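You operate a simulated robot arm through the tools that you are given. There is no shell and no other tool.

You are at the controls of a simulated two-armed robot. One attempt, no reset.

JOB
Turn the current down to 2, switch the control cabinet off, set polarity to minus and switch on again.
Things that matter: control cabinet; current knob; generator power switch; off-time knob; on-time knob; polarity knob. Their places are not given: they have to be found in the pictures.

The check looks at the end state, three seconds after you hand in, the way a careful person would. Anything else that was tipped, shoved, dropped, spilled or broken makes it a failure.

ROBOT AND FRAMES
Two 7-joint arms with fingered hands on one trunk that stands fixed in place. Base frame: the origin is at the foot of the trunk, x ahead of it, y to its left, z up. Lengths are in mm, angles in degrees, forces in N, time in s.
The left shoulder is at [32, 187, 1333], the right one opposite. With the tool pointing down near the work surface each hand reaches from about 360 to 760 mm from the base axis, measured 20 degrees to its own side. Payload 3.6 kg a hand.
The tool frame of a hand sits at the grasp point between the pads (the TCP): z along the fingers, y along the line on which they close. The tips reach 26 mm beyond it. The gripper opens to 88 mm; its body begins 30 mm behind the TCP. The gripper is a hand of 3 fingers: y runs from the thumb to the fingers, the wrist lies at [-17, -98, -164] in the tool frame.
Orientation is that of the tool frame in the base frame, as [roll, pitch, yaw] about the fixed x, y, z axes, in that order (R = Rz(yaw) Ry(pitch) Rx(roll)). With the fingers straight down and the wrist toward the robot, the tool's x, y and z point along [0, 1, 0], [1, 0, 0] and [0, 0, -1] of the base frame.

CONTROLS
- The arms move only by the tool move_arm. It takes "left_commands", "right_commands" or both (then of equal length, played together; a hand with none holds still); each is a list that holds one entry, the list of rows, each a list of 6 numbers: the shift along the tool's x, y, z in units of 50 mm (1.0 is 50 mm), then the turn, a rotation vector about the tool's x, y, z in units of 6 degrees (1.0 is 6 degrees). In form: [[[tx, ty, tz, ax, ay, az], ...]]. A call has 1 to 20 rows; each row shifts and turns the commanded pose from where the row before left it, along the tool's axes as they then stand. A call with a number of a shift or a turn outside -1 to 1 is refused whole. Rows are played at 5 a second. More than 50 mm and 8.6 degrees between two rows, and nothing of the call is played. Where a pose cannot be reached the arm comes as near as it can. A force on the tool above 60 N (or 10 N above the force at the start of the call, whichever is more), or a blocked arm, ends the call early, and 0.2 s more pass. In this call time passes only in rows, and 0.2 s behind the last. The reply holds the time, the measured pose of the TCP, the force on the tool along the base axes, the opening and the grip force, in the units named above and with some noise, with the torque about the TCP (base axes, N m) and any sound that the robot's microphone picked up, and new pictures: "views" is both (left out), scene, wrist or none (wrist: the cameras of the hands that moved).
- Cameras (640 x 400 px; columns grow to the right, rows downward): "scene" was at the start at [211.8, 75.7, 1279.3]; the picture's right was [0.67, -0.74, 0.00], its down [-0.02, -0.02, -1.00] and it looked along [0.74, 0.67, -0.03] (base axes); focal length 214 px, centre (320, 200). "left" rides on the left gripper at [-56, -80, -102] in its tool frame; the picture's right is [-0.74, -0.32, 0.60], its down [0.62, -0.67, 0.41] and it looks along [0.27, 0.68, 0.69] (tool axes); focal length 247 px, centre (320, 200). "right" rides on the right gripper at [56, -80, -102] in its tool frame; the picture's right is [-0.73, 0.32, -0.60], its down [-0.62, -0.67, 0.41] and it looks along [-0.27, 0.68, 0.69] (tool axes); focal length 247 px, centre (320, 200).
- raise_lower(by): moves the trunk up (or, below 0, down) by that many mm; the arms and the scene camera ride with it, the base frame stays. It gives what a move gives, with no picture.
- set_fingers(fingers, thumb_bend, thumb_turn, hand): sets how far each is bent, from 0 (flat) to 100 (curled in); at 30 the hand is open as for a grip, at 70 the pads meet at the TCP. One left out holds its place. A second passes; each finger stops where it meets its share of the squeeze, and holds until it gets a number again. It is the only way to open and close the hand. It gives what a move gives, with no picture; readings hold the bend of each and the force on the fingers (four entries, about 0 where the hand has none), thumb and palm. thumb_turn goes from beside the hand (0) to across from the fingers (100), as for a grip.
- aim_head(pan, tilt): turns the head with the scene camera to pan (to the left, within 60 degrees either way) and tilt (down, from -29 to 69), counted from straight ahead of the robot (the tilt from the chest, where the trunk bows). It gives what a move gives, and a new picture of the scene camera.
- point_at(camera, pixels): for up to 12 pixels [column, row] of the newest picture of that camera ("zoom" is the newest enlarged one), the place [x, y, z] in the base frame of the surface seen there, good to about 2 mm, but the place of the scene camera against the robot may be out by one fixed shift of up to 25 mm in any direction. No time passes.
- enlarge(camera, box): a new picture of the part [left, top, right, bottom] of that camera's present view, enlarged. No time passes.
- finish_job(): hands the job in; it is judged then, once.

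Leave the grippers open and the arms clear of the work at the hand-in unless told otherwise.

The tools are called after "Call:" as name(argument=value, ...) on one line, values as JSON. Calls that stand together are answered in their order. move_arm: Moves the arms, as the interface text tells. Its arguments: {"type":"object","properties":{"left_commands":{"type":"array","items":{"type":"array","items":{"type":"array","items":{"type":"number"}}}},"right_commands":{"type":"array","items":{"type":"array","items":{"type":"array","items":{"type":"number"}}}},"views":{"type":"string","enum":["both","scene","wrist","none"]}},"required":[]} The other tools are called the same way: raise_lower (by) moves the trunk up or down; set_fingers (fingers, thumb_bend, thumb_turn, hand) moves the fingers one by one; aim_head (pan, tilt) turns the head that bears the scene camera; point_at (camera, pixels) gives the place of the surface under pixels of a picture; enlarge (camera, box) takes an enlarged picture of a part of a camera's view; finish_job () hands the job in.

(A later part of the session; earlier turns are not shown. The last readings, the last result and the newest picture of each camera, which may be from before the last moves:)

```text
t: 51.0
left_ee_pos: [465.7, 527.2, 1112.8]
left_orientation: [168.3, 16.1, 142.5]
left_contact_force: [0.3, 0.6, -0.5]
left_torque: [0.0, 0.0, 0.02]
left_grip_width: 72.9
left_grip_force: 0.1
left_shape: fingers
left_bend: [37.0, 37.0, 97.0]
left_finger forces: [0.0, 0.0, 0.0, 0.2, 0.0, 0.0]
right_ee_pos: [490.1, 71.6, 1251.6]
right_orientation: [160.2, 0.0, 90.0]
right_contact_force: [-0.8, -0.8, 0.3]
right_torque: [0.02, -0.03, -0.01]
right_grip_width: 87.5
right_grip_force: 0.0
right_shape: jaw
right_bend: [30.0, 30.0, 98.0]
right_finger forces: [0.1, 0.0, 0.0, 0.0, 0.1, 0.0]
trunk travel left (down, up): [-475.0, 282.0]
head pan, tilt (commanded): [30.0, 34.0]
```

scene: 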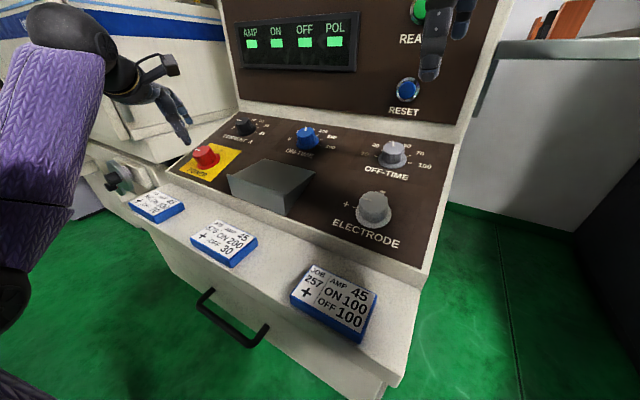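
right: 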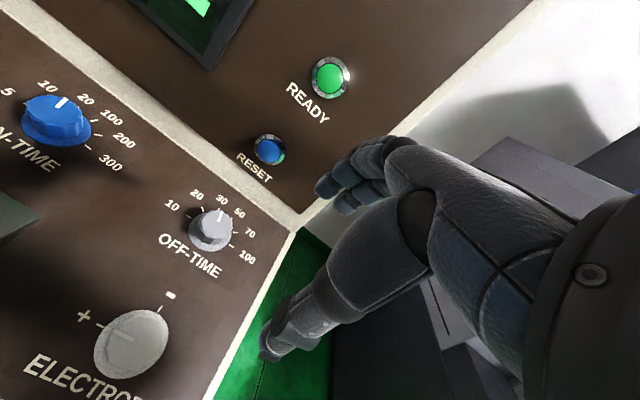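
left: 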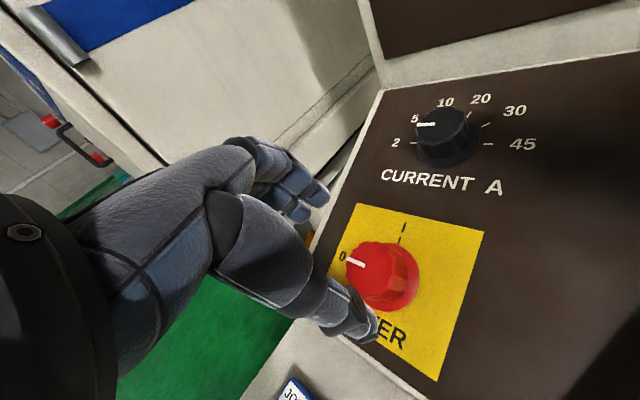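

The right camera now shows the electrode knob at ~(130,343). I enlarge and measure its marks and rim.

Call:
enlarge(camera="right", box=[60, 280, 220, 380])

```text
4.00 times, centred on (140, 330) of right
```

zoom: 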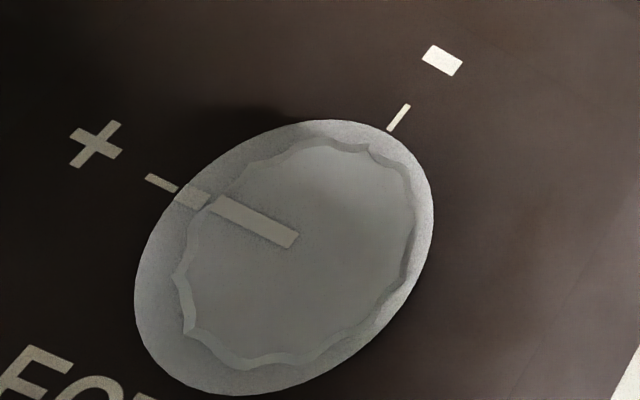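

I measure: + tick (161,183), + (96,144), − tick (400,117), − (442,60), skirt rim points and knob top points.

Call:
point_at(camera="zoom", pixels=[[161, 183], [96, 144], [400, 117], [442, 60], [142, 290], [320, 125], [427, 225], [260, 388], [300, 250], [290, 235], [190, 275], [405, 230]])

```text
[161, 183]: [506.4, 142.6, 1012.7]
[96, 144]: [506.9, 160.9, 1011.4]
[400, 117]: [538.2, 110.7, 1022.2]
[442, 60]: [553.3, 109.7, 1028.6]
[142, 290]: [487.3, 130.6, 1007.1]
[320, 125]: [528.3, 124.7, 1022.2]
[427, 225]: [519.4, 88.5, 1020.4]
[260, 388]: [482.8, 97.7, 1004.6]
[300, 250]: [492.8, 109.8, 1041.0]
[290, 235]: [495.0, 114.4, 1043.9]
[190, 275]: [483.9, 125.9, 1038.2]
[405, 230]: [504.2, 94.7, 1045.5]
```

Electrode axis at the desk ≈(506, 110, 1012), pointer at + (9 o'clock), − at 12 o'clock, i.e. a 90° clockwise turn. I move the right hand over it at 120 mm and test the clockwise end of the twist (+48°) in free air.

Call:
move_arm(right_commands=[[[0.257, -0.443, 0.739, 0, 0, 0], [0.257, -0.443, 0.739, 0, 0, 0], [0.257, -0.443, 0.739, 0, 0, 0], [0, 0, 0, 0, 0, 1], [0, 0, 0, 0, 0, 1], [0, 0, 0, 0, 0, 1], [0, 0, 0, 0, 0, 1], [0, 0, 0, 0, 0, 1], [0, 0, 0, 0, 0, 1]]], views="both")

```text
t: 53.0
left_ee_pos: [466.5, 525.8, 1113.3]
left_orientation: [168.1, 16.0, 142.5]
left_contact_force: [-0.4, 0.3, 0.6]
left_torque: [-0.01, 0.01, 0.01]
left_grip_width: 73.0
left_grip_force: 0.0
left_shape: fingers
left_bend: [37.0, 37.0, 97.0]
left_finger forces: [0.1, 0.0, 0.1, 0.0, 0.0, 0.1]
right_ee_pos: [465.5, 108.5, 1126.0]
right_orientation: [163.8, -11.6, 55.4]
right_contact_force: [1.4, 0.0, 0.1]
right_torque: [-0.02, 0.01, -0.02]
right_grip_width: 87.8
right_grip_force: 0.1
right_shape: jaw
right_bend: [30.0, 30.0, 98.0]
right_finger forces: [0.0, 0.0, 0.0, 0.0, 0.0, 0.1]
trunk travel left (down, up): [-475.0, 282.0]
head pan, tilt (commanded): [30.0, 34.0]
```

scene: 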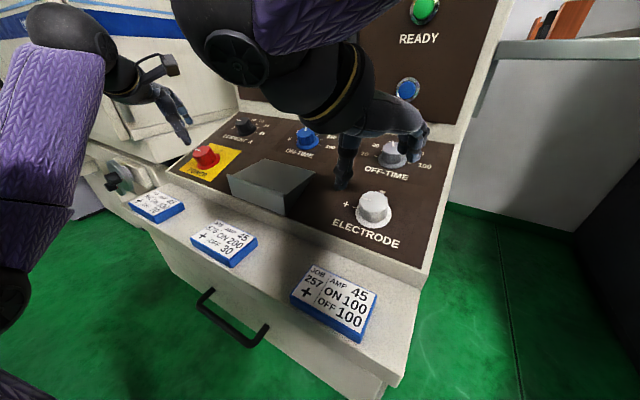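
right: 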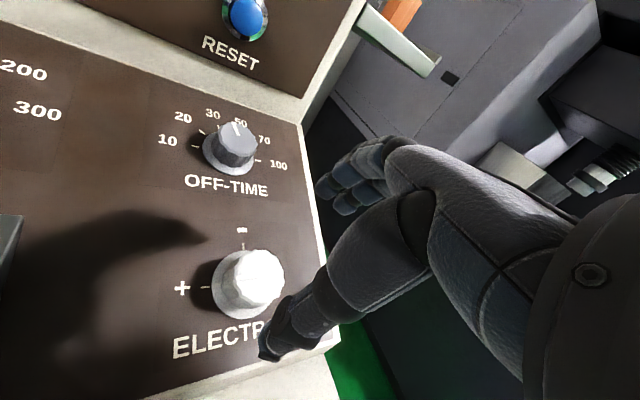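

+36° works. I now turn to the start twist of −54° (90° counter-clockwise from here) and pre-close the right hand to ~73 mm.

Call:
move_arm(right_commands=[[[0, 0, 0, 0, 0, -1], [0, 0, 0, 0, 0, -1], [0, 0, 0, 0, 0, -1], [0, 0, 0, 0, 0, -1], [0, 0, 0, 0, 0, -1], [0, 0, 0, 0, 0, -1], [0, 0, 0, 0, 0, -1], [0, 0, 0, 0, 0, -1], [0, 0, 0, 0, 0, -1], [0, 0, 0, 0, 0, -1], [0, 0, 0, 0, 0, -1], [0, 0, 0, 0, 0, -1], [0, 0, 0, 0, 0, -1], [0, 0, 0, 0, 0, -1], [0, 0, 0, 0, 0, -1]]], views="none")

Call:
set_fingers(hand="right", fingers=37, thumb_bend=37)

Call:
move_arm(right_commands=[[[0, 0, 0.3, 0, 0, 0]]], views="both")

```text
t: 56.2
left_ee_pos: [466.8, 526.0, 1113.2]
left_orientation: [168.0, 16.0, 142.4]
left_contact_force: [-0.1, 0.8, 1.2]
left_torque: [0.02, 0.01, 0.0]
left_grip_width: 73.1
left_grip_force: 0.1
left_shape: fingers
left_bend: [37.0, 37.0, 97.0]
left_finger forces: [0.0, 0.1, 0.0, 0.0, 0.0, 0.0]
right_ee_pos: [465.2, 109.7, 1126.2]
right_orientation: [168.1, 16.0, 142.4]
right_contact_force: [-0.5, -0.2, 0.8]
right_torque: [0.0, -0.04, 0.03]
right_grip_width: 87.8
right_grip_force: 0.0
right_shape: jaw
right_bend: [30.0, 30.0, 98.0]
right_finger forces: [0.1, 0.0, 0.1, 0.0, 0.0, 0.1]
trunk travel left (down, up): [-475.0, 282.0]
head pan, tilt (commanded): [30.0, 34.0]
```

```text
t: 57.2
left_ee_pos: [465.9, 524.5, 1113.3]
left_orientation: [168.2, 16.0, 142.5]
left_contact_force: [-0.4, -0.6, 0.2]
left_torque: [0.01, -0.01, 0.02]
left_grip_width: 73.0
left_grip_force: 0.0
left_shape: fingers
left_bend: [37.0, 37.0, 97.0]
left_finger forces: [0.0, 0.1, 0.1, 0.1, 0.0, 0.1]
right_ee_pos: [465.1, 108.5, 1125.2]
right_orientation: [167.9, 15.7, 142.2]
right_contact_force: [0.3, 0.3, -0.5]
right_torque: [0.01, 0.02, 0.01]
right_grip_width: 74.5
right_grip_force: 0.0
right_shape: fingers
right_bend: [37.0, 37.0, 98.0]
right_finger forces: [0.0, 0.0, 0.1, 0.1, 0.0, 0.1]
trunk travel left (down, up): [-475.0, 282.0]
head pan, tilt (commanded): [30.0, 34.0]
```

```text
t: 57.6
left_ee_pos: [467.6, 526.4, 1112.0]
left_orientation: [168.0, 16.0, 142.5]
left_contact_force: [1.0, 1.1, 0.9]
left_torque: [-0.01, -0.01, -0.03]
left_grip_width: 72.8
left_grip_force: 0.0
left_shape: fingers
left_bend: [37.0, 37.0, 97.0]
left_finger forces: [0.0, 0.1, 0.1, 0.0, 0.0, 0.1]
right_ee_pos: [469.2, 107.1, 1111.5]
right_orientation: [168.0, 15.9, 142.2]
right_contact_force: [0.3, -0.3, -1.0]
right_torque: [0.02, 0.0, 0.01]
right_grip_width: 74.2
right_grip_force: 0.1
right_shape: fingers
right_bend: [37.0, 37.0, 98.0]
right_finger forces: [0.0, 0.0, 0.0, 0.1, 0.0, 0.0]
trunk travel left (down, up): [-475.0, 282.0]
head pan, tilt (commanded): [30.0, 34.0]
```

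scene: 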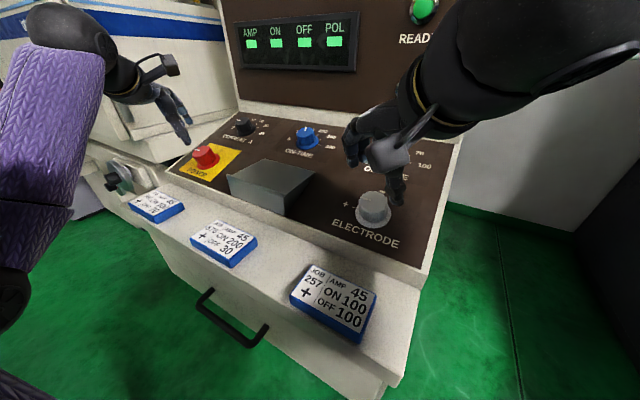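
right: 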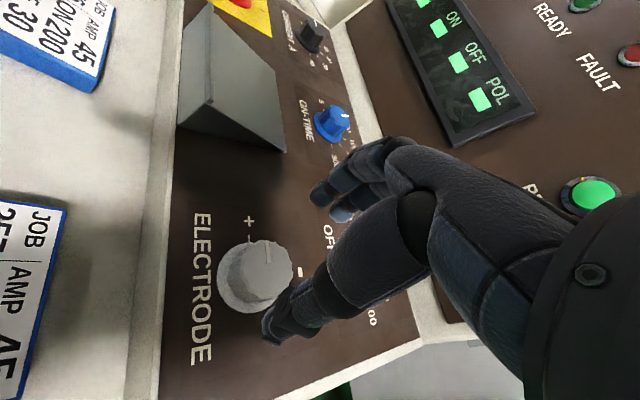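

The right hand is ready at −54°, ~2 mm short in y. I correct that and descend 45 mm, then check.

Call:
move_arm(right_commands=[[[0.018, 0.031, 0, 0, 0, 0], [0, 0, 0.45, 0, 0, 0], [0, 0, 0.45, 0, 0, 0]]], views="both")

Call:
enlarge(camera="right", box=[180, 180, 340, 280])

Call:
enlarge(camera="scene", box=[300, 130, 460, 230])

```text
t: 58.4
left_ee_pos: [466.7, 527.0, 1112.7]
left_orientation: [168.1, 16.0, 142.5]
left_contact_force: [-1.1, -0.1, -1.2]
left_torque: [0.01, -0.03, -0.03]
left_grip_width: 73.1
left_grip_force: 0.0
left_shape: fingers
left_bend: [37.0, 37.0, 97.0]
left_finger forces: [0.0, 0.1, 0.0, 0.0, 0.0, 0.0]
right_ee_pos: [484.6, 109.1, 1068.4]
right_orientation: [168.0, 15.8, 142.2]
right_contact_force: [-0.2, -0.9, -0.4]
right_torque: [-0.01, 0.03, 0.02]
right_grip_width: 74.1
right_grip_force: 0.1
right_shape: fingers
right_bend: [37.0, 37.0, 98.0]
right_finger forces: [0.0, 0.0, 0.0, 0.0, 0.1, 0.1]
trunk travel left (down, up): [-475.0, 282.0]
head pan, tilt (commanded): [30.0, 34.0]
```

scene: 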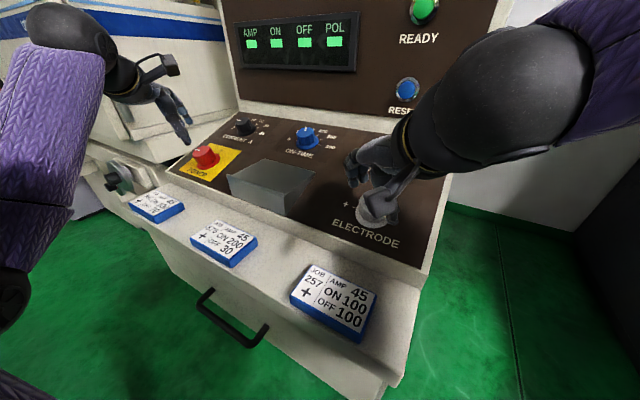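
right: 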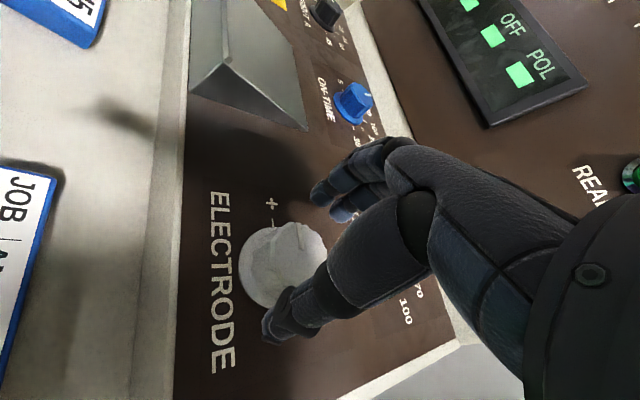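

```text
4.00 times, centred on (260, 230) of right
```

zoom: 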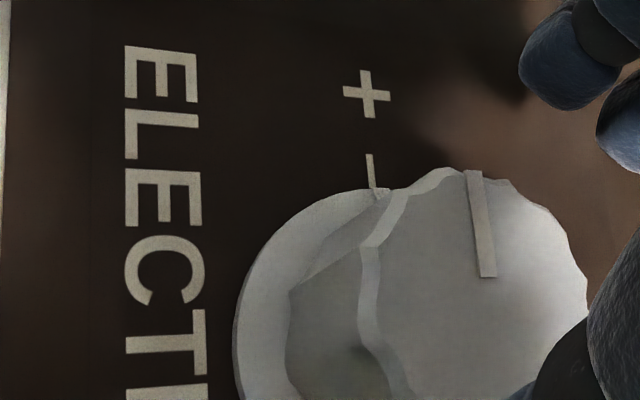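

```text
4.00 times, centred on (380, 180) of scene
```

zoom: 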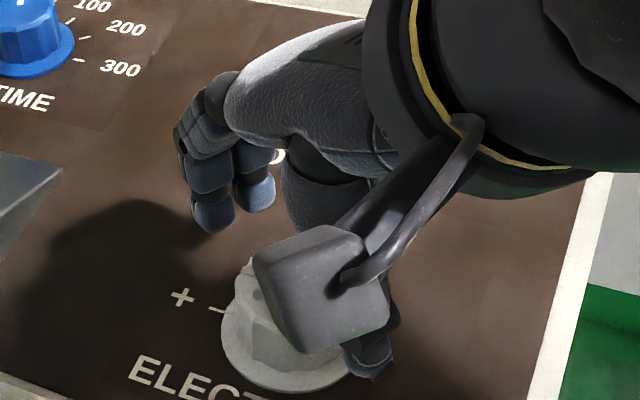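

Hand straddles the grey knob. I descend the last 26 mm with a 1 mm correction.

Call:
move_arm(right_commands=[[[0, 0.022, 0.26, 0, 0, 0], [0, 0, 0.26, 0, 0, 0]]], views="both")

Call:
enlarge(camera="right", box=[200, 160, 392, 280])

```text
t: 59.0
left_ee_pos: [467.5, 526.4, 1112.7]
left_orientation: [168.1, 16.0, 142.5]
left_contact_force: [0.4, -0.5, -0.6]
left_torque: [-0.03, 0.02, 0.01]
left_grip_width: 73.1
left_grip_force: 0.0
left_shape: fingers
left_bend: [37.0, 37.0, 97.0]
left_finger forces: [0.0, 0.1, 0.0, 0.0, 0.1, 0.0]
right_ee_pos: [495.3, 110.6, 1044.4]
right_orientation: [168.1, 15.8, 142.2]
right_contact_force: [-0.3, 0.2, 0.3]
right_torque: [0.03, -0.03, 0.0]
right_grip_width: 74.3
right_grip_force: 0.2
right_shape: fingers
right_bend: [37.0, 37.0, 98.0]
right_finger forces: [0.1, 0.1, 0.0, 0.0, 0.1, 0.0]
trunk travel left (down, up): [-475.0, 282.0]
head pan, tilt (commanded): [30.0, 34.0]
```

scene: 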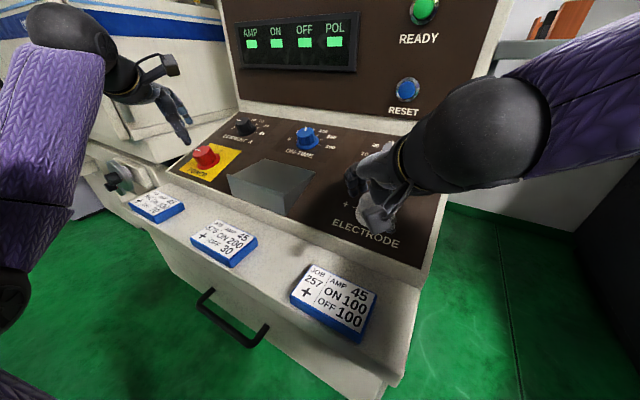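
right: 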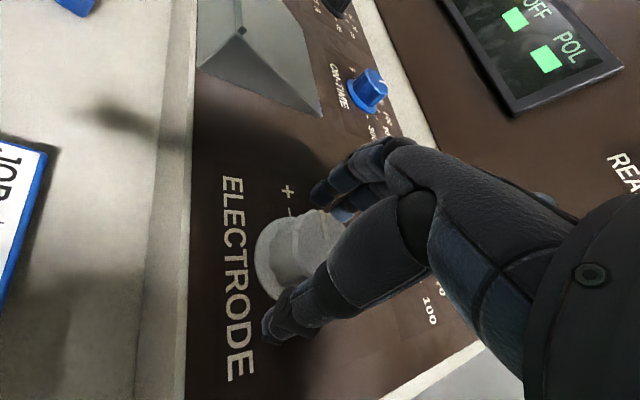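

```text
3.33 times, centred on (296, 220) of right
```

zoom: 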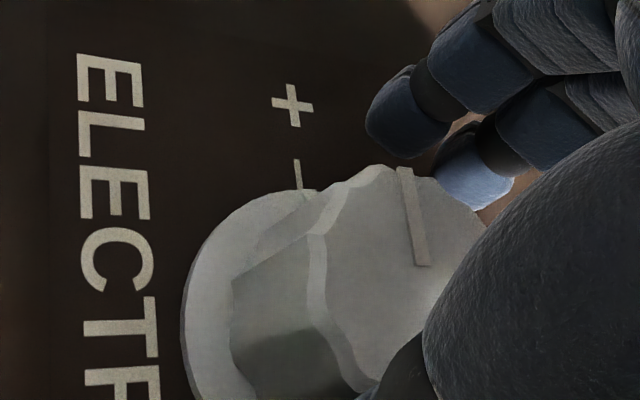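

No contact yet and well centred (495.3, 110.6, 1044.4). I close the right hand on the electrode knob.

Call:
set_fingers(hand="right", fingers=62, thumb_bend=64)

```text
t: 60.0
left_ee_pos: [466.4, 524.8, 1113.4]
left_orientation: [168.0, 16.1, 142.4]
left_contact_force: [0.5, -1.2, 0.2]
left_torque: [-0.02, -0.02, 0.0]
left_grip_width: 72.9
left_grip_force: 0.1
left_shape: fingers
left_bend: [37.0, 37.0, 97.0]
left_finger forces: [0.0, 0.1, 0.0, 0.0, 0.0, 0.0]
right_ee_pos: [494.9, 110.6, 1044.2]
right_orientation: [168.1, 15.9, 142.3]
right_contact_force: [-0.6, -2.4, -2.5]
right_torque: [0.12, -0.08, 0.04]
right_grip_width: 38.6
right_grip_force: 10.5
right_shape: fingers
right_bend: [56.0, 54.0, 97.0]
right_finger forces: [6.1, 3.6, 0.0, 0.0, 12.1, 0.0]
trunk travel left (down, up): [-475.0, 282.0]
head pan, tilt (commanded): [30.0, 34.0]
```

Gripped at 10.5 N, well balanced. I twist 45° clockwise first.

Call:
move_arm(right_commands=[[[0, 0, 0, 0, 0, 0.75], [0, 0, 0, 0, 0, 0.75], [0, 0, 0, 0, 0, 0.75], [0, 0, 0, 0, 0, 0.75], [0, 0, 0, 0, 0, 0.75], [0, 0, 0, 0, 0, 0.75], [0, 0, 0, 0, 0, 0.75], [0, 0, 0, 0, 0, 0.75], [0, 0, 0, 0, 0, 0.75], [0, 0, 0, 0, 0, 0.75]]], views="both")

Call:
enlarge(camera="right", box=[200, 160, 392, 280])

```text
t: 62.2
left_ee_pos: [466.5, 525.5, 1113.6]
left_orientation: [168.2, 15.9, 142.6]
left_contact_force: [-0.3, 0.2, -0.5]
left_torque: [0.01, 0.01, -0.04]
left_grip_width: 72.8
left_grip_force: 0.2
left_shape: fingers
left_bend: [37.0, 37.0, 97.0]
left_finger forces: [0.1, 0.0, 0.0, 0.0, 0.0, 0.0]
right_ee_pos: [495.6, 109.8, 1045.2]
right_orientation: [160.4, 3.0, 98.3]
right_contact_force: [-1.3, -5.0, -3.1]
right_torque: [-0.06, -0.16, 0.01]
right_grip_width: 39.0
right_grip_force: 11.2
right_shape: fingers
right_bend: [56.0, 54.0, 98.0]
right_finger forces: [4.1, 6.3, 0.0, 0.0, 11.8, 0.0]
trunk travel left (down, up): [-475.0, 282.0]
head pan, tilt (commanded): [30.0, 34.0]
```

scene: 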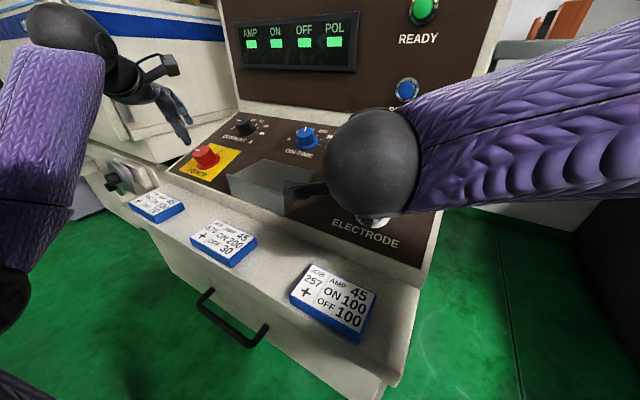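
right: 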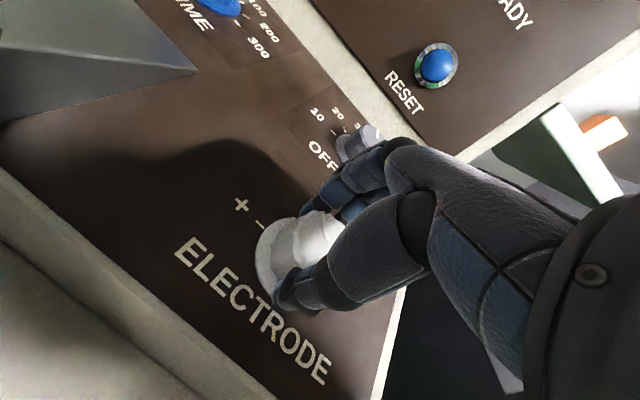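

```text
3.33 times, centred on (296, 220) of right
```

zoom: 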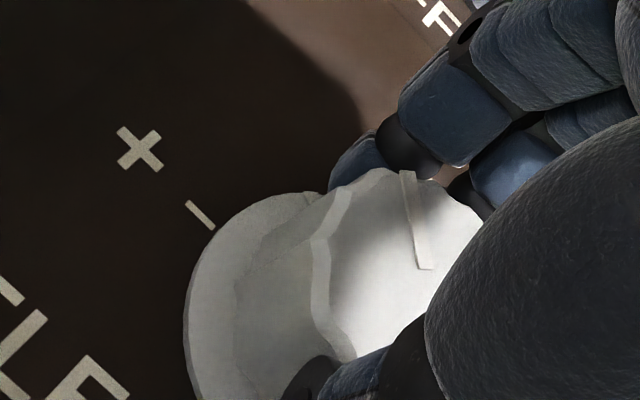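

The knob follows the hand (pointer fixed relative to fingers, now mid-way). Clearances to the block and off-time knob are fine, so I turn the other 45°.

Call:
move_arm(right_commands=[[[0, 0, 0, 0, 0, 0.75], [0, 0, 0, 0, 0, 0.75], [0, 0, 0, 0, 0, 0.75], [0, 0, 0, 0, 0, 0.75], [0, 0, 0, 0, 0, 0.75], [0, 0, 0, 0, 0, 0.75], [0, 0, 0, 0, 0, 0.75], [0, 0, 0, 0, 0, 0.75], [0, 0, 0, 0, 0, 0.75], [0, 0, 0, 0, 0, 0.75]]], views="both")

Call:
enlarge(camera="right", box=[200, 160, 392, 280])

```text
t: 64.4
left_ee_pos: [465.7, 524.7, 1114.8]
left_orientation: [168.2, 16.0, 142.5]
left_contact_force: [-0.4, -0.3, 0.4]
left_torque: [-0.05, 0.03, 0.01]
left_grip_width: 72.9
left_grip_force: 0.1
left_shape: fingers
left_bend: [37.0, 37.0, 97.0]
left_finger forces: [0.0, 0.0, 0.0, 0.0, 0.0, 0.0]
right_ee_pos: [493.8, 110.8, 1045.7]
right_orientation: [163.9, -11.5, 55.6]
right_contact_force: [-2.6, -6.5, -6.6]
right_torque: [-0.26, -0.02, -0.05]
right_grip_width: 38.9
right_grip_force: 10.9
right_shape: fingers
right_bend: [56.0, 54.0, 98.0]
right_finger forces: [1.4, 10.7, 0.0, 0.1, 9.3, 0.0]
trunk travel left (down, up): [-475.0, 282.0]
head pan, tilt (commanded): [30.0, 34.0]
```

scene: 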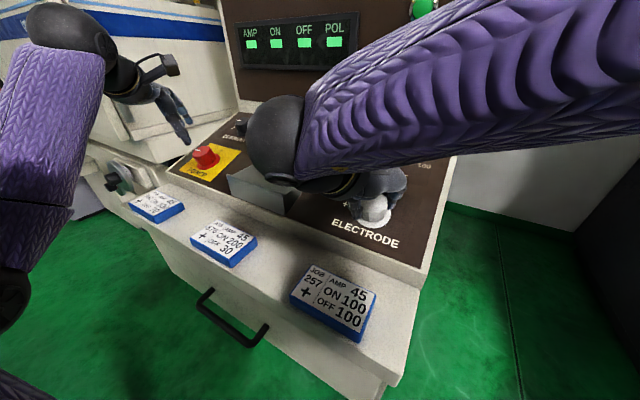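
right: 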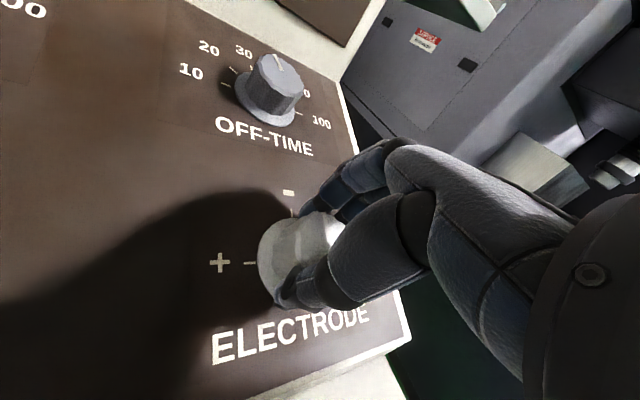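

```text
3.33 times, centred on (296, 220) of right
```

zoom: 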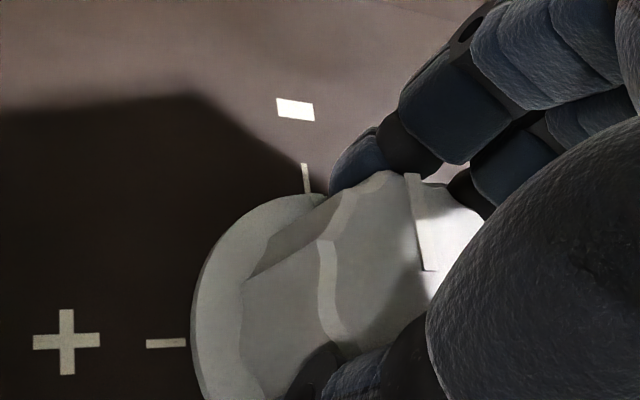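

The pointer appears lined up with the − tick. I release and lift to check properly.

Call:
set_fingers(hand="right", fingers=37, thumb_bend=37)

Call:
move_arm(right_commands=[[[0, 0, -0.5, 0, 0, 0], [0, 0, -0.5, 0, 0, 0], [0, 0, -0.5, 0, 0, 0], [0, 0, -0.5, 0, 0, 0]]], views="both")

Call:
enlarge(camera="right", box=[160, 220, 320, 320])

```text
t: 65.4
left_ee_pos: [466.3, 527.1, 1113.6]
left_orientation: [168.2, 16.0, 142.4]
left_contact_force: [-0.2, -0.2, 0.6]
left_torque: [-0.01, 0.04, 0.0]
left_grip_width: 73.1
left_grip_force: 0.1
left_shape: fingers
left_bend: [37.0, 37.0, 97.0]
left_finger forces: [0.1, 0.0, 0.1, 0.1, 0.0, 0.0]
right_ee_pos: [494.6, 112.2, 1046.3]
right_orientation: [163.8, -11.5, 55.6]
right_contact_force: [0.7, 0.3, -0.4]
right_torque: [-0.02, 0.0, -0.02]
right_grip_width: 72.8
right_grip_force: 0.1
right_shape: fingers
right_bend: [37.0, 37.0, 98.0]
right_finger forces: [0.0, 0.1, 0.0, 0.1, 0.0, 0.1]
trunk travel left (down, up): [-475.0, 282.0]
head pan, tilt (commanded): [30.0, 34.0]
```

```text
t: 66.4
left_ee_pos: [466.8, 526.3, 1113.2]
left_orientation: [168.2, 16.0, 142.6]
left_contact_force: [0.8, -0.2, 0.0]
left_torque: [0.01, -0.01, 0.02]
left_grip_width: 73.0
left_grip_force: 0.1
left_shape: fingers
left_bend: [37.0, 37.0, 97.0]
left_finger forces: [0.1, 0.1, 0.0, 0.0, 0.1, 0.1]
right_ee_pos: [460.5, 112.5, 1139.7]
right_orientation: [163.7, -11.4, 55.6]
right_contact_force: [0.2, 0.1, 0.7]
right_torque: [-0.01, 0.02, 0.0]
right_grip_width: 73.0
right_grip_force: 0.1
right_shape: fingers
right_bend: [37.0, 37.0, 98.0]
right_finger forces: [0.0, 0.0, 0.0, 0.0, 0.0, 0.0]
trunk travel left (down, up): [-475.0, 282.0]
head pan, tilt (commanded): [30.0, 34.0]
```

scene: 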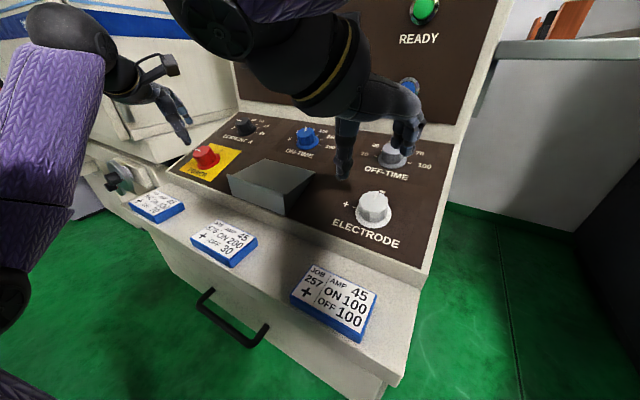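
right: 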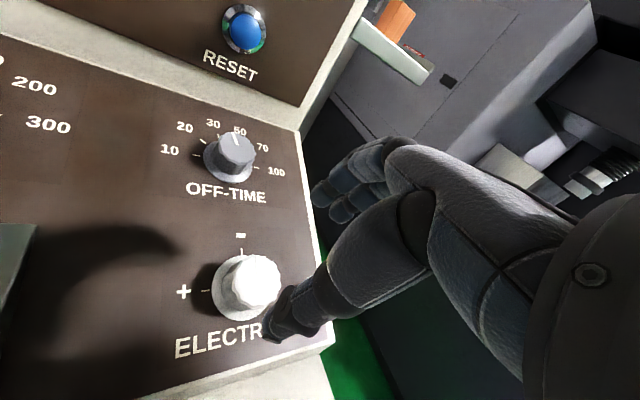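

```text
4.00 times, centred on (240, 270) of right
```

zoom: 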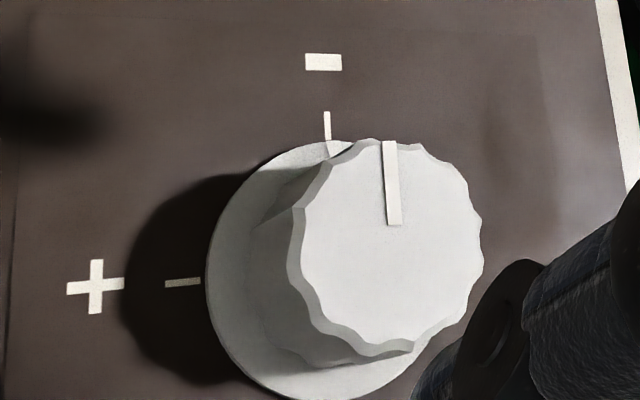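

The pointer stands at −. Now I take the right hand back up to its starting area (untwist, retreat, untilt) so it is clear.

Call:
move_arm(right_commands=[[[0, 0, 0, 0, 0, -1], [0, 0, 0, 0, 0, -1], [0, 0, 0, 0, 0, -1], [0, 0, 0, 0, 0, -1], [0, 0, 0, 0, 0, -1], [0, 0, 0, 0, 0, -1], [-0.267, 0.444, -0.663, 0, 0, 0], [-0.267, 0.444, -0.663, 0, 0, 0], [-0.267, 0.444, -0.663, 0, 0, 0], [-0.267, 0.444, -0.663, 0, 0, 0], [-0.267, 0.444, -0.663, 0, 0, 0], [-0.267, 0.444, -0.663, 0, 0, 0], [-0.267, 0.444, -0.663, 0, 0, 0], [0, 0, 0, 1, 0, 0], [0, 0, 0, 1, 0, 0], [0, 0, 0, 1, 0, 0], [0, 0, 0, 0.3, 0, 0]]], views="both")

Call:
set_fingers(hand="right", fingers=30, thumb_bend=30)

Call:
enlarge(camera="scene", box=[300, 130, 460, 230])

```text
t: 70.0
left_ee_pos: [465.8, 525.8, 1112.7]
left_orientation: [168.1, 16.0, 142.4]
left_contact_force: [0.1, -0.6, 0.9]
left_torque: [0.02, -0.02, -0.01]
left_grip_width: 72.8
left_grip_force: 0.1
left_shape: fingers
left_bend: [37.0, 37.0, 97.0]
left_finger forces: [0.0, 0.1, 0.0, 0.0, 0.0, 0.0]
right_ee_pos: [528.2, 17.4, 1408.5]
right_orientation: [-180.0, 0.0, 90.0]
right_contact_force: [0.1, 0.0, -0.4]
right_torque: [-0.03, 0.03, 0.0]
right_grip_width: 73.1
right_grip_force: 0.0
right_shape: fingers
right_bend: [37.0, 37.0, 98.0]
right_finger forces: [0.1, 0.1, 0.0, 0.0, 0.0, 0.0]
trunk travel left (down, up): [-475.0, 282.0]
head pan, tilt (commanded): [30.0, 34.0]
```

scene: 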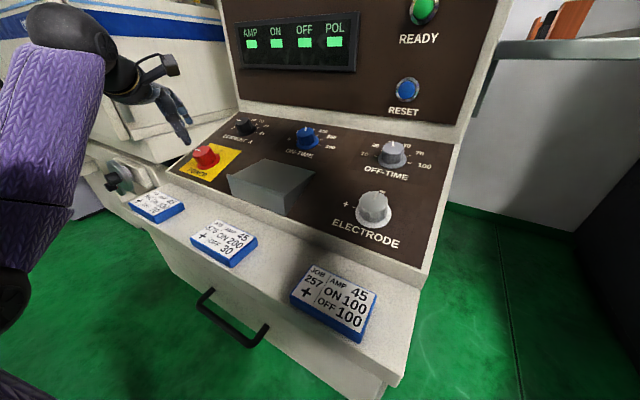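
right: 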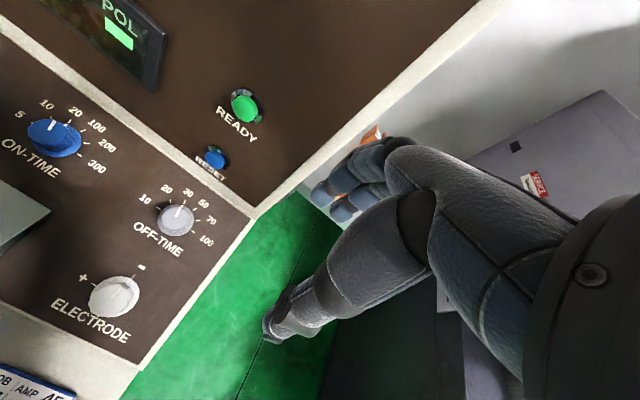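

```text
t: 71.0
left_ee_pos: [466.2, 526.0, 1113.5]
left_orientation: [168.1, 16.0, 142.4]
left_contact_force: [0.5, 0.5, 0.1]
left_torque: [0.0, 0.03, -0.01]
left_grip_width: 72.9
left_grip_force: 0.1
left_shape: fingers
left_bend: [37.0, 37.0, 97.0]
left_finger forces: [0.0, 0.0, 0.0, 0.1, 0.0, 0.0]
right_ee_pos: [528.8, 16.9, 1409.3]
right_orientation: [180.0, -0.1, 89.9]
right_contact_force: [-0.2, 0.8, -0.7]
right_torque: [0.0, 0.0, -0.02]
right_grip_width: 88.2
right_grip_force: 0.0
right_shape: fingers
right_bend: [30.0, 30.0, 98.0]
right_finger forces: [0.1, 0.1, 0.0, 0.0, 0.1, 0.0]
trunk travel left (down, up): [-475.0, 282.0]
head pan, tilt (commanded): [30.0, 34.0]
```

```text
4.00 times, centred on (380, 180) of scene
```

zoom: 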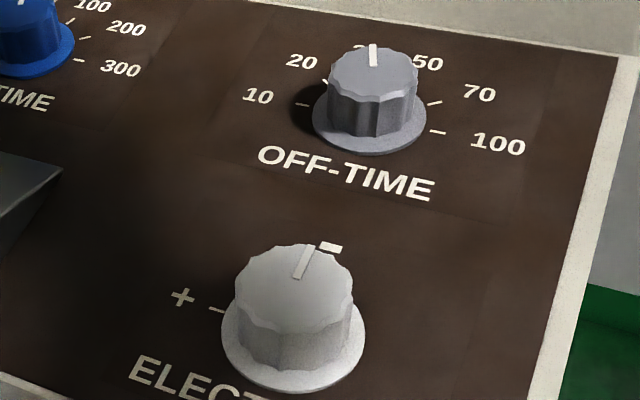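

Right hand is clear and open; off-time still at 30, polarity at −. Now switch on: the left hand is still on the red knob's axis at 109 mm; I descend 75 mm.

Call:
move_arm(left_commands=[[[0, 0, 0.5, 0, 0, 0], [0, 0, 0.5, 0, 0, 0], [0, 0, 0.25, 0, 0, 0], [0, 0, 0.25, 0, 0, 0]]], views="both")

Call:
enlarge(camera="scene", box=[140, 100, 268, 180])

```text
t: 72.0
left_ee_pos: [491.7, 527.5, 1042.9]
left_orientation: [168.1, 16.0, 142.6]
left_contact_force: [0.6, 1.0, -0.1]
left_torque: [0.0, -0.05, -0.03]
left_grip_width: 72.9
left_grip_force: 0.0
left_shape: fingers
left_bend: [37.0, 37.0, 97.0]
left_finger forces: [0.0, 0.0, 0.0, 0.0, 0.0, 0.0]
right_ee_pos: [528.2, 18.0, 1409.8]
right_orientation: [180.0, -0.1, 90.0]
right_contact_force: [1.2, -0.1, -0.8]
right_torque: [0.05, 0.0, 0.01]
right_grip_width: 87.8
right_grip_force: 0.0
right_shape: fingers
right_bend: [30.0, 30.0, 98.0]
right_finger forces: [0.0, 0.0, 0.0, 0.0, 0.0, 0.0]
trunk travel left (down, up): [-475.0, 282.0]
head pan, tilt (commanded): [30.0, 34.0]
```

scene: 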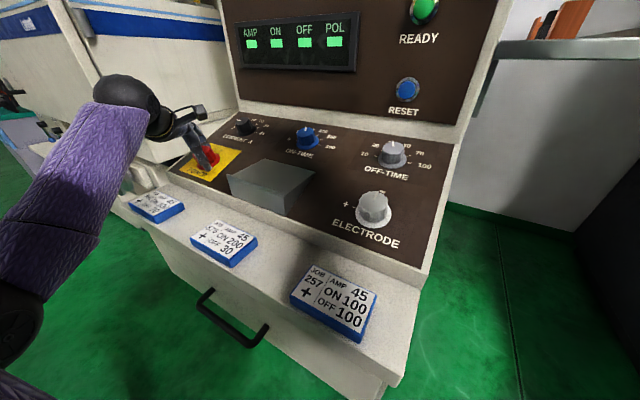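
left: 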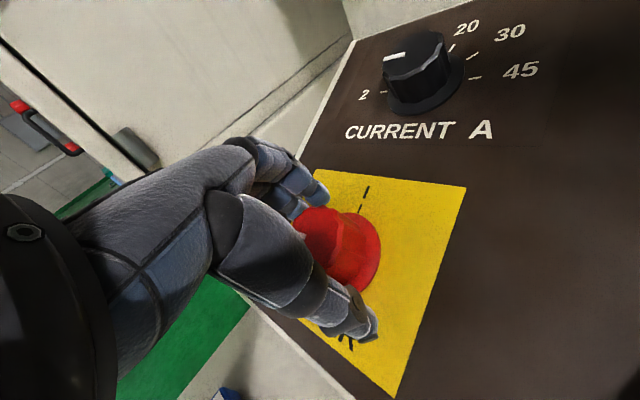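

```text
5.00 times, centred on (204, 140) of scene
```

zoom: 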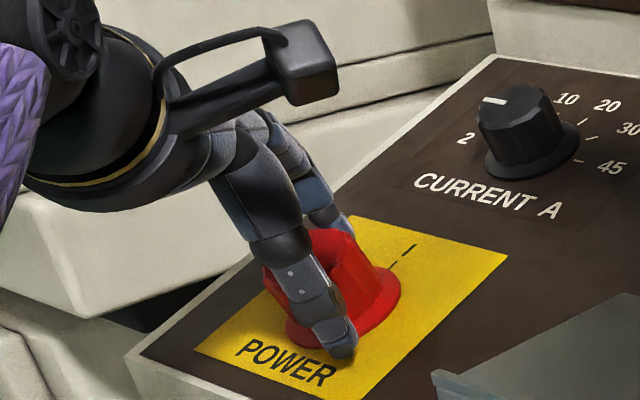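

In place with no contact. I close on the red knob again and twist 45° clockwise, then check.

Call:
set_fingers(hand="left", fingers=62, thumb_bend=64)

Call:
move_arm(left_commands=[[[0, 0, 0, 0, 0, 0.75], [0, 0, 0, 0, 0, 0.75], [0, 0, 0, 0, 0, 0.75], [0, 0, 0, 0, 0, 0.75], [0, 0, 0, 0, 0, 0.75], [0, 0, 0, 0, 0, 0.75], [0, 0, 0, 0, 0, 0.75], [0, 0, 0, 0, 0, 0.75], [0, 0, 0, 0, 0, 0.75], [0, 0, 0, 0, 0, 0.75]]], views="both")

Call:
enlarge(camera="scene", box=[140, 100, 268, 180])

```text
t: 73.0
left_ee_pos: [491.5, 528.3, 1044.6]
left_orientation: [168.0, 16.0, 142.6]
left_contact_force: [3.8, 6.8, 3.3]
left_torque: [0.24, -0.15, 0.03]
left_grip_width: 37.6
left_grip_force: 11.5
left_shape: fingers
left_bend: [53.0, 57.0, 97.0]
left_finger forces: [8.0, 8.1, 0.0, 0.1, 6.7, 0.0]
right_ee_pos: [529.8, 17.7, 1408.7]
right_orientation: [180.0, 0.0, 90.0]
right_contact_force: [0.3, 0.3, 0.2]
right_torque: [-0.02, 0.02, 0.01]
right_grip_width: 88.2
right_grip_force: 0.1
right_shape: fingers
right_bend: [30.0, 30.0, 98.0]
right_finger forces: [0.0, 0.1, 0.1, 0.0, 0.0, 0.0]
trunk travel left (down, up): [-475.0, 282.0]
head pan, tilt (commanded): [30.0, 34.0]
```

```text
t: 75.2
left_ee_pos: [491.6, 527.4, 1043.4]
left_orientation: [160.5, 3.1, 98.7]
left_contact_force: [0.9, 10.2, 7.4]
left_torque: [0.21, -0.2, 0.09]
left_grip_width: 38.3
left_grip_force: 11.1
left_shape: fingers
left_bend: [53.0, 57.0, 98.0]
left_finger forces: [2.3, 12.8, 0.1, 0.0, 8.2, 0.0]
right_ee_pos: [527.7, 19.0, 1410.7]
right_orientation: [-180.0, 0.1, 90.0]
right_contact_force: [-0.8, -0.3, 0.6]
right_torque: [0.01, 0.01, 0.02]
right_grip_width: 87.8
right_grip_force: 0.1
right_shape: fingers
right_bend: [30.0, 30.0, 98.0]
right_finger forces: [0.0, 0.0, 0.0, 0.0, 0.1, 0.0]
trunk travel left (down, up): [-475.0, 282.0]
head pan, tilt (commanded): [30.0, 34.0]
```

scene: 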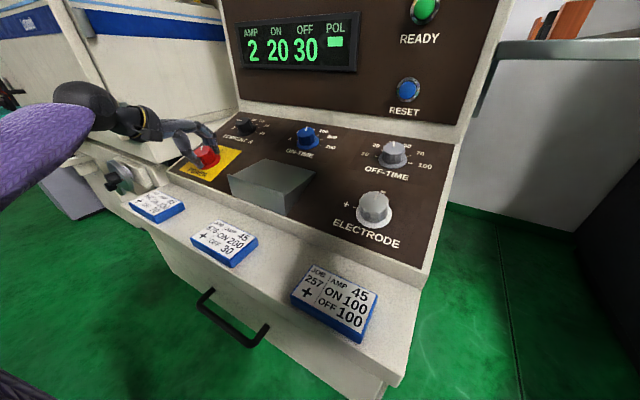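
left: 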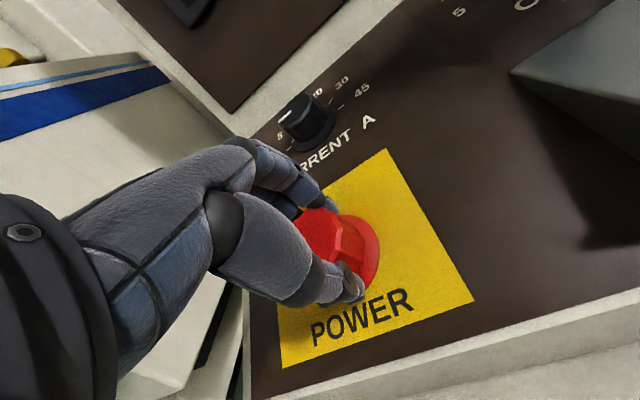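

```text
5.00 times, centred on (204, 140) of scene
```

zoom: 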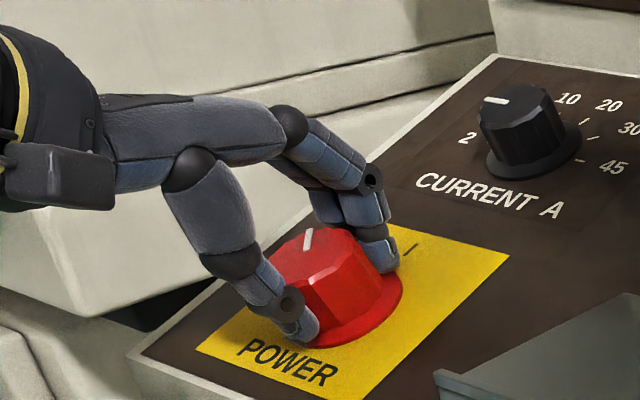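

The display is back: 2 / 20 / 30 and POL shows a minus bar. I finish the remaining 45° to bring the switch squarely to I.

Call:
move_arm(left_commands=[[[0, 0, 0, 0, 0, 0.75], [0, 0, 0, 0, 0, 0.75], [0, 0, 0, 0, 0, 0.75], [0, 0, 0, 0, 0, 0.75], [0, 0, 0, 0, 0, 0.75], [0, 0, 0, 0, 0, 0.75], [0, 0, 0, 0, 0, 0.75], [0, 0, 0, 0, 0, 0.75], [0, 0, 0, 0, 0, 0.75], [0, 0, 0, 0, 0, 0.75]]], views="both")

Call:
enlarge(camera="scene", box=[140, 100, 268, 180])

```text
t: 77.4
left_ee_pos: [492.1, 527.5, 1043.5]
left_orientation: [163.5, -11.4, 55.8]
left_contact_force: [5.0, 8.5, 6.6]
left_torque: [0.12, -0.21, 0.1]
left_grip_width: 38.3
left_grip_force: 11.0
left_shape: fingers
left_bend: [55.0, 56.0, 98.0]
left_finger forces: [1.0, 11.4, 0.0, 0.1, 10.0, 0.0]
right_ee_pos: [528.8, 18.6, 1408.2]
right_orientation: [-179.9, 0.0, 90.0]
right_contact_force: [0.2, -0.7, -0.1]
right_torque: [0.02, -0.03, 0.03]
right_grip_width: 87.9
right_grip_force: 0.0
right_shape: fingers
right_bend: [30.0, 30.0, 98.0]
right_finger forces: [0.0, 0.0, 0.0, 0.0, 0.0, 0.1]
trunk travel left (down, up): [-475.0, 282.0]
head pan, tilt (commanded): [30.0, 34.0]
```

scene: 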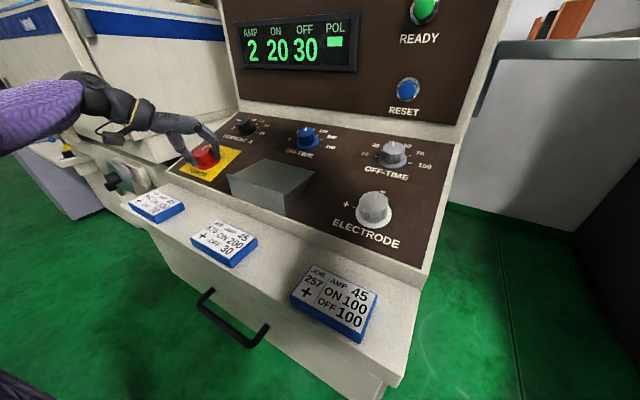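
left: 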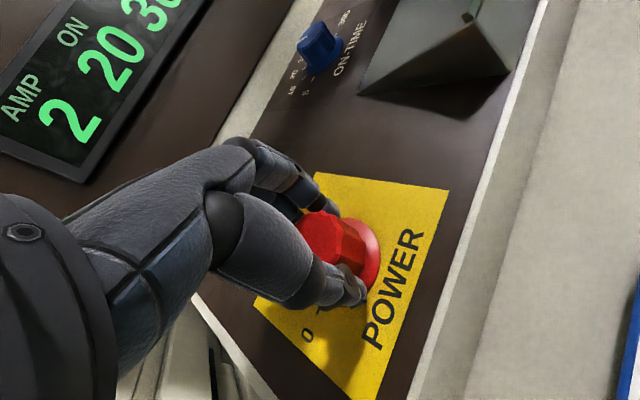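

```text
5.00 times, centred on (204, 140) of scene
```

zoom: 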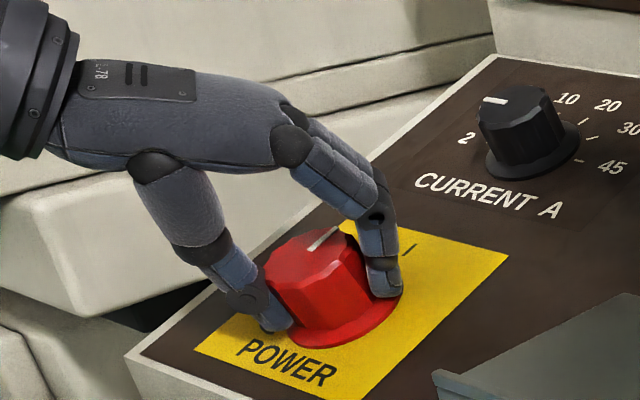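

The pointer looks lined up with I. I release and lift away to check.

Call:
set_fingers(hand="left", fingers=37, thumb_bend=37)

Call:
move_arm(left_commands=[[[0, 0, -0.5, 0, 0, 0], [0, 0, -0.5, 0, 0, 0], [0, 0, -0.5, 0, 0, 0], [0, 0, -0.5, 0, 0, 0]]], views="both")

Call:
enlarge(camera="scene", box=[140, 100, 268, 180])

Call:
enlarge(camera="left", box=[300, 220, 460, 320])

```text
t: 78.4
left_ee_pos: [493.2, 527.4, 1042.0]
left_orientation: [163.6, -11.3, 55.9]
left_contact_force: [-0.3, -0.2, -0.9]
left_torque: [0.02, 0.0, 0.0]
left_grip_width: 73.1
left_grip_force: 0.1
left_shape: fingers
left_bend: [37.0, 37.0, 98.0]
left_finger forces: [0.0, 0.0, 0.1, 0.1, 0.1, 0.0]
right_ee_pos: [528.0, 17.5, 1408.9]
right_orientation: [180.0, 0.0, 89.9]
right_contact_force: [0.7, -0.3, -1.4]
right_torque: [0.0, -0.01, 0.0]
right_grip_width: 88.0
right_grip_force: 0.2
right_shape: fingers
right_bend: [30.0, 30.0, 98.0]
right_finger forces: [0.1, 0.1, 0.0, 0.1, 0.1, 0.1]
trunk travel left (down, up): [-475.0, 282.0]
head pan, tilt (commanded): [30.0, 34.0]
```

```text
t: 79.4
left_ee_pos: [457.4, 526.6, 1137.4]
left_orientation: [163.8, -11.4, 55.8]
left_contact_force: [0.3, 0.1, -0.2]
left_torque: [-0.01, 0.02, 0.01]
left_grip_width: 73.1
left_grip_force: 0.0
left_shape: fingers
left_bend: [37.0, 37.0, 98.0]
left_finger forces: [0.0, 0.0, 0.0, 0.0, 0.0, 0.1]
right_ee_pos: [528.0, 16.6, 1410.0]
right_orientation: [-180.0, 0.0, 90.0]
right_contact_force: [-0.5, 0.6, -0.2]
right_torque: [0.01, 0.03, 0.01]
right_grip_width: 88.0
right_grip_force: 0.0
right_shape: fingers
right_bend: [30.0, 30.0, 98.0]
right_finger forces: [0.0, 0.0, 0.0, 0.0, 0.1, 0.1]
trunk travel left (down, up): [-475.0, 282.0]
head pan, tilt (commanded): [30.0, 34.0]
```

scene: 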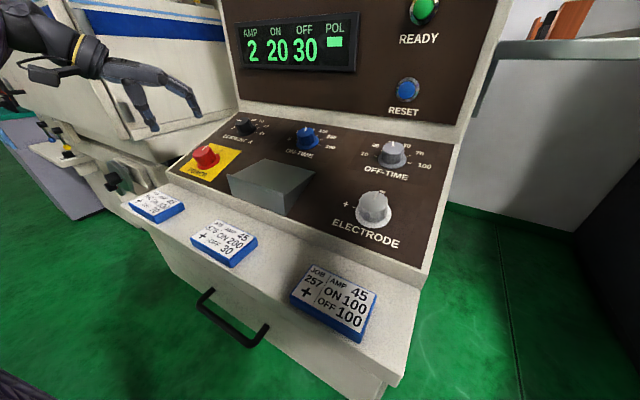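
left: 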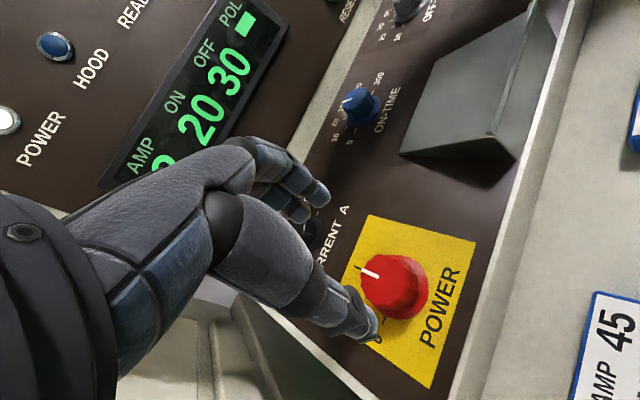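

```text
5.00 times, centred on (204, 140) of scene
```

zoom: 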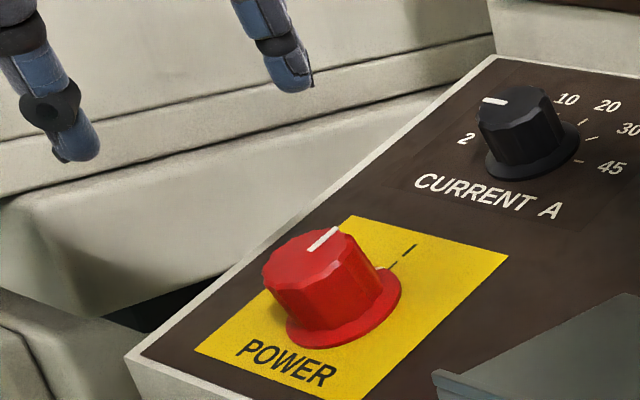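

```text
4.00 times, centred on (380, 270) of left
```

zoom: 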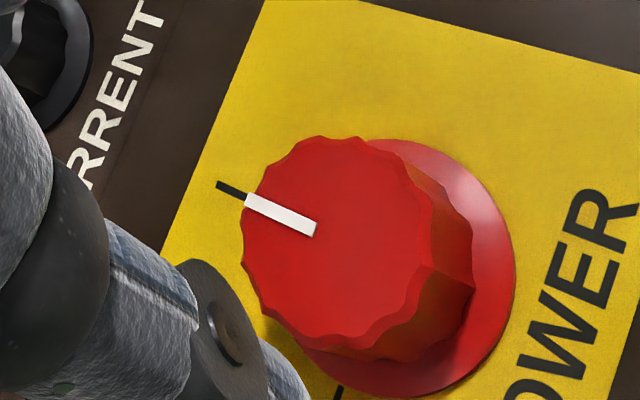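

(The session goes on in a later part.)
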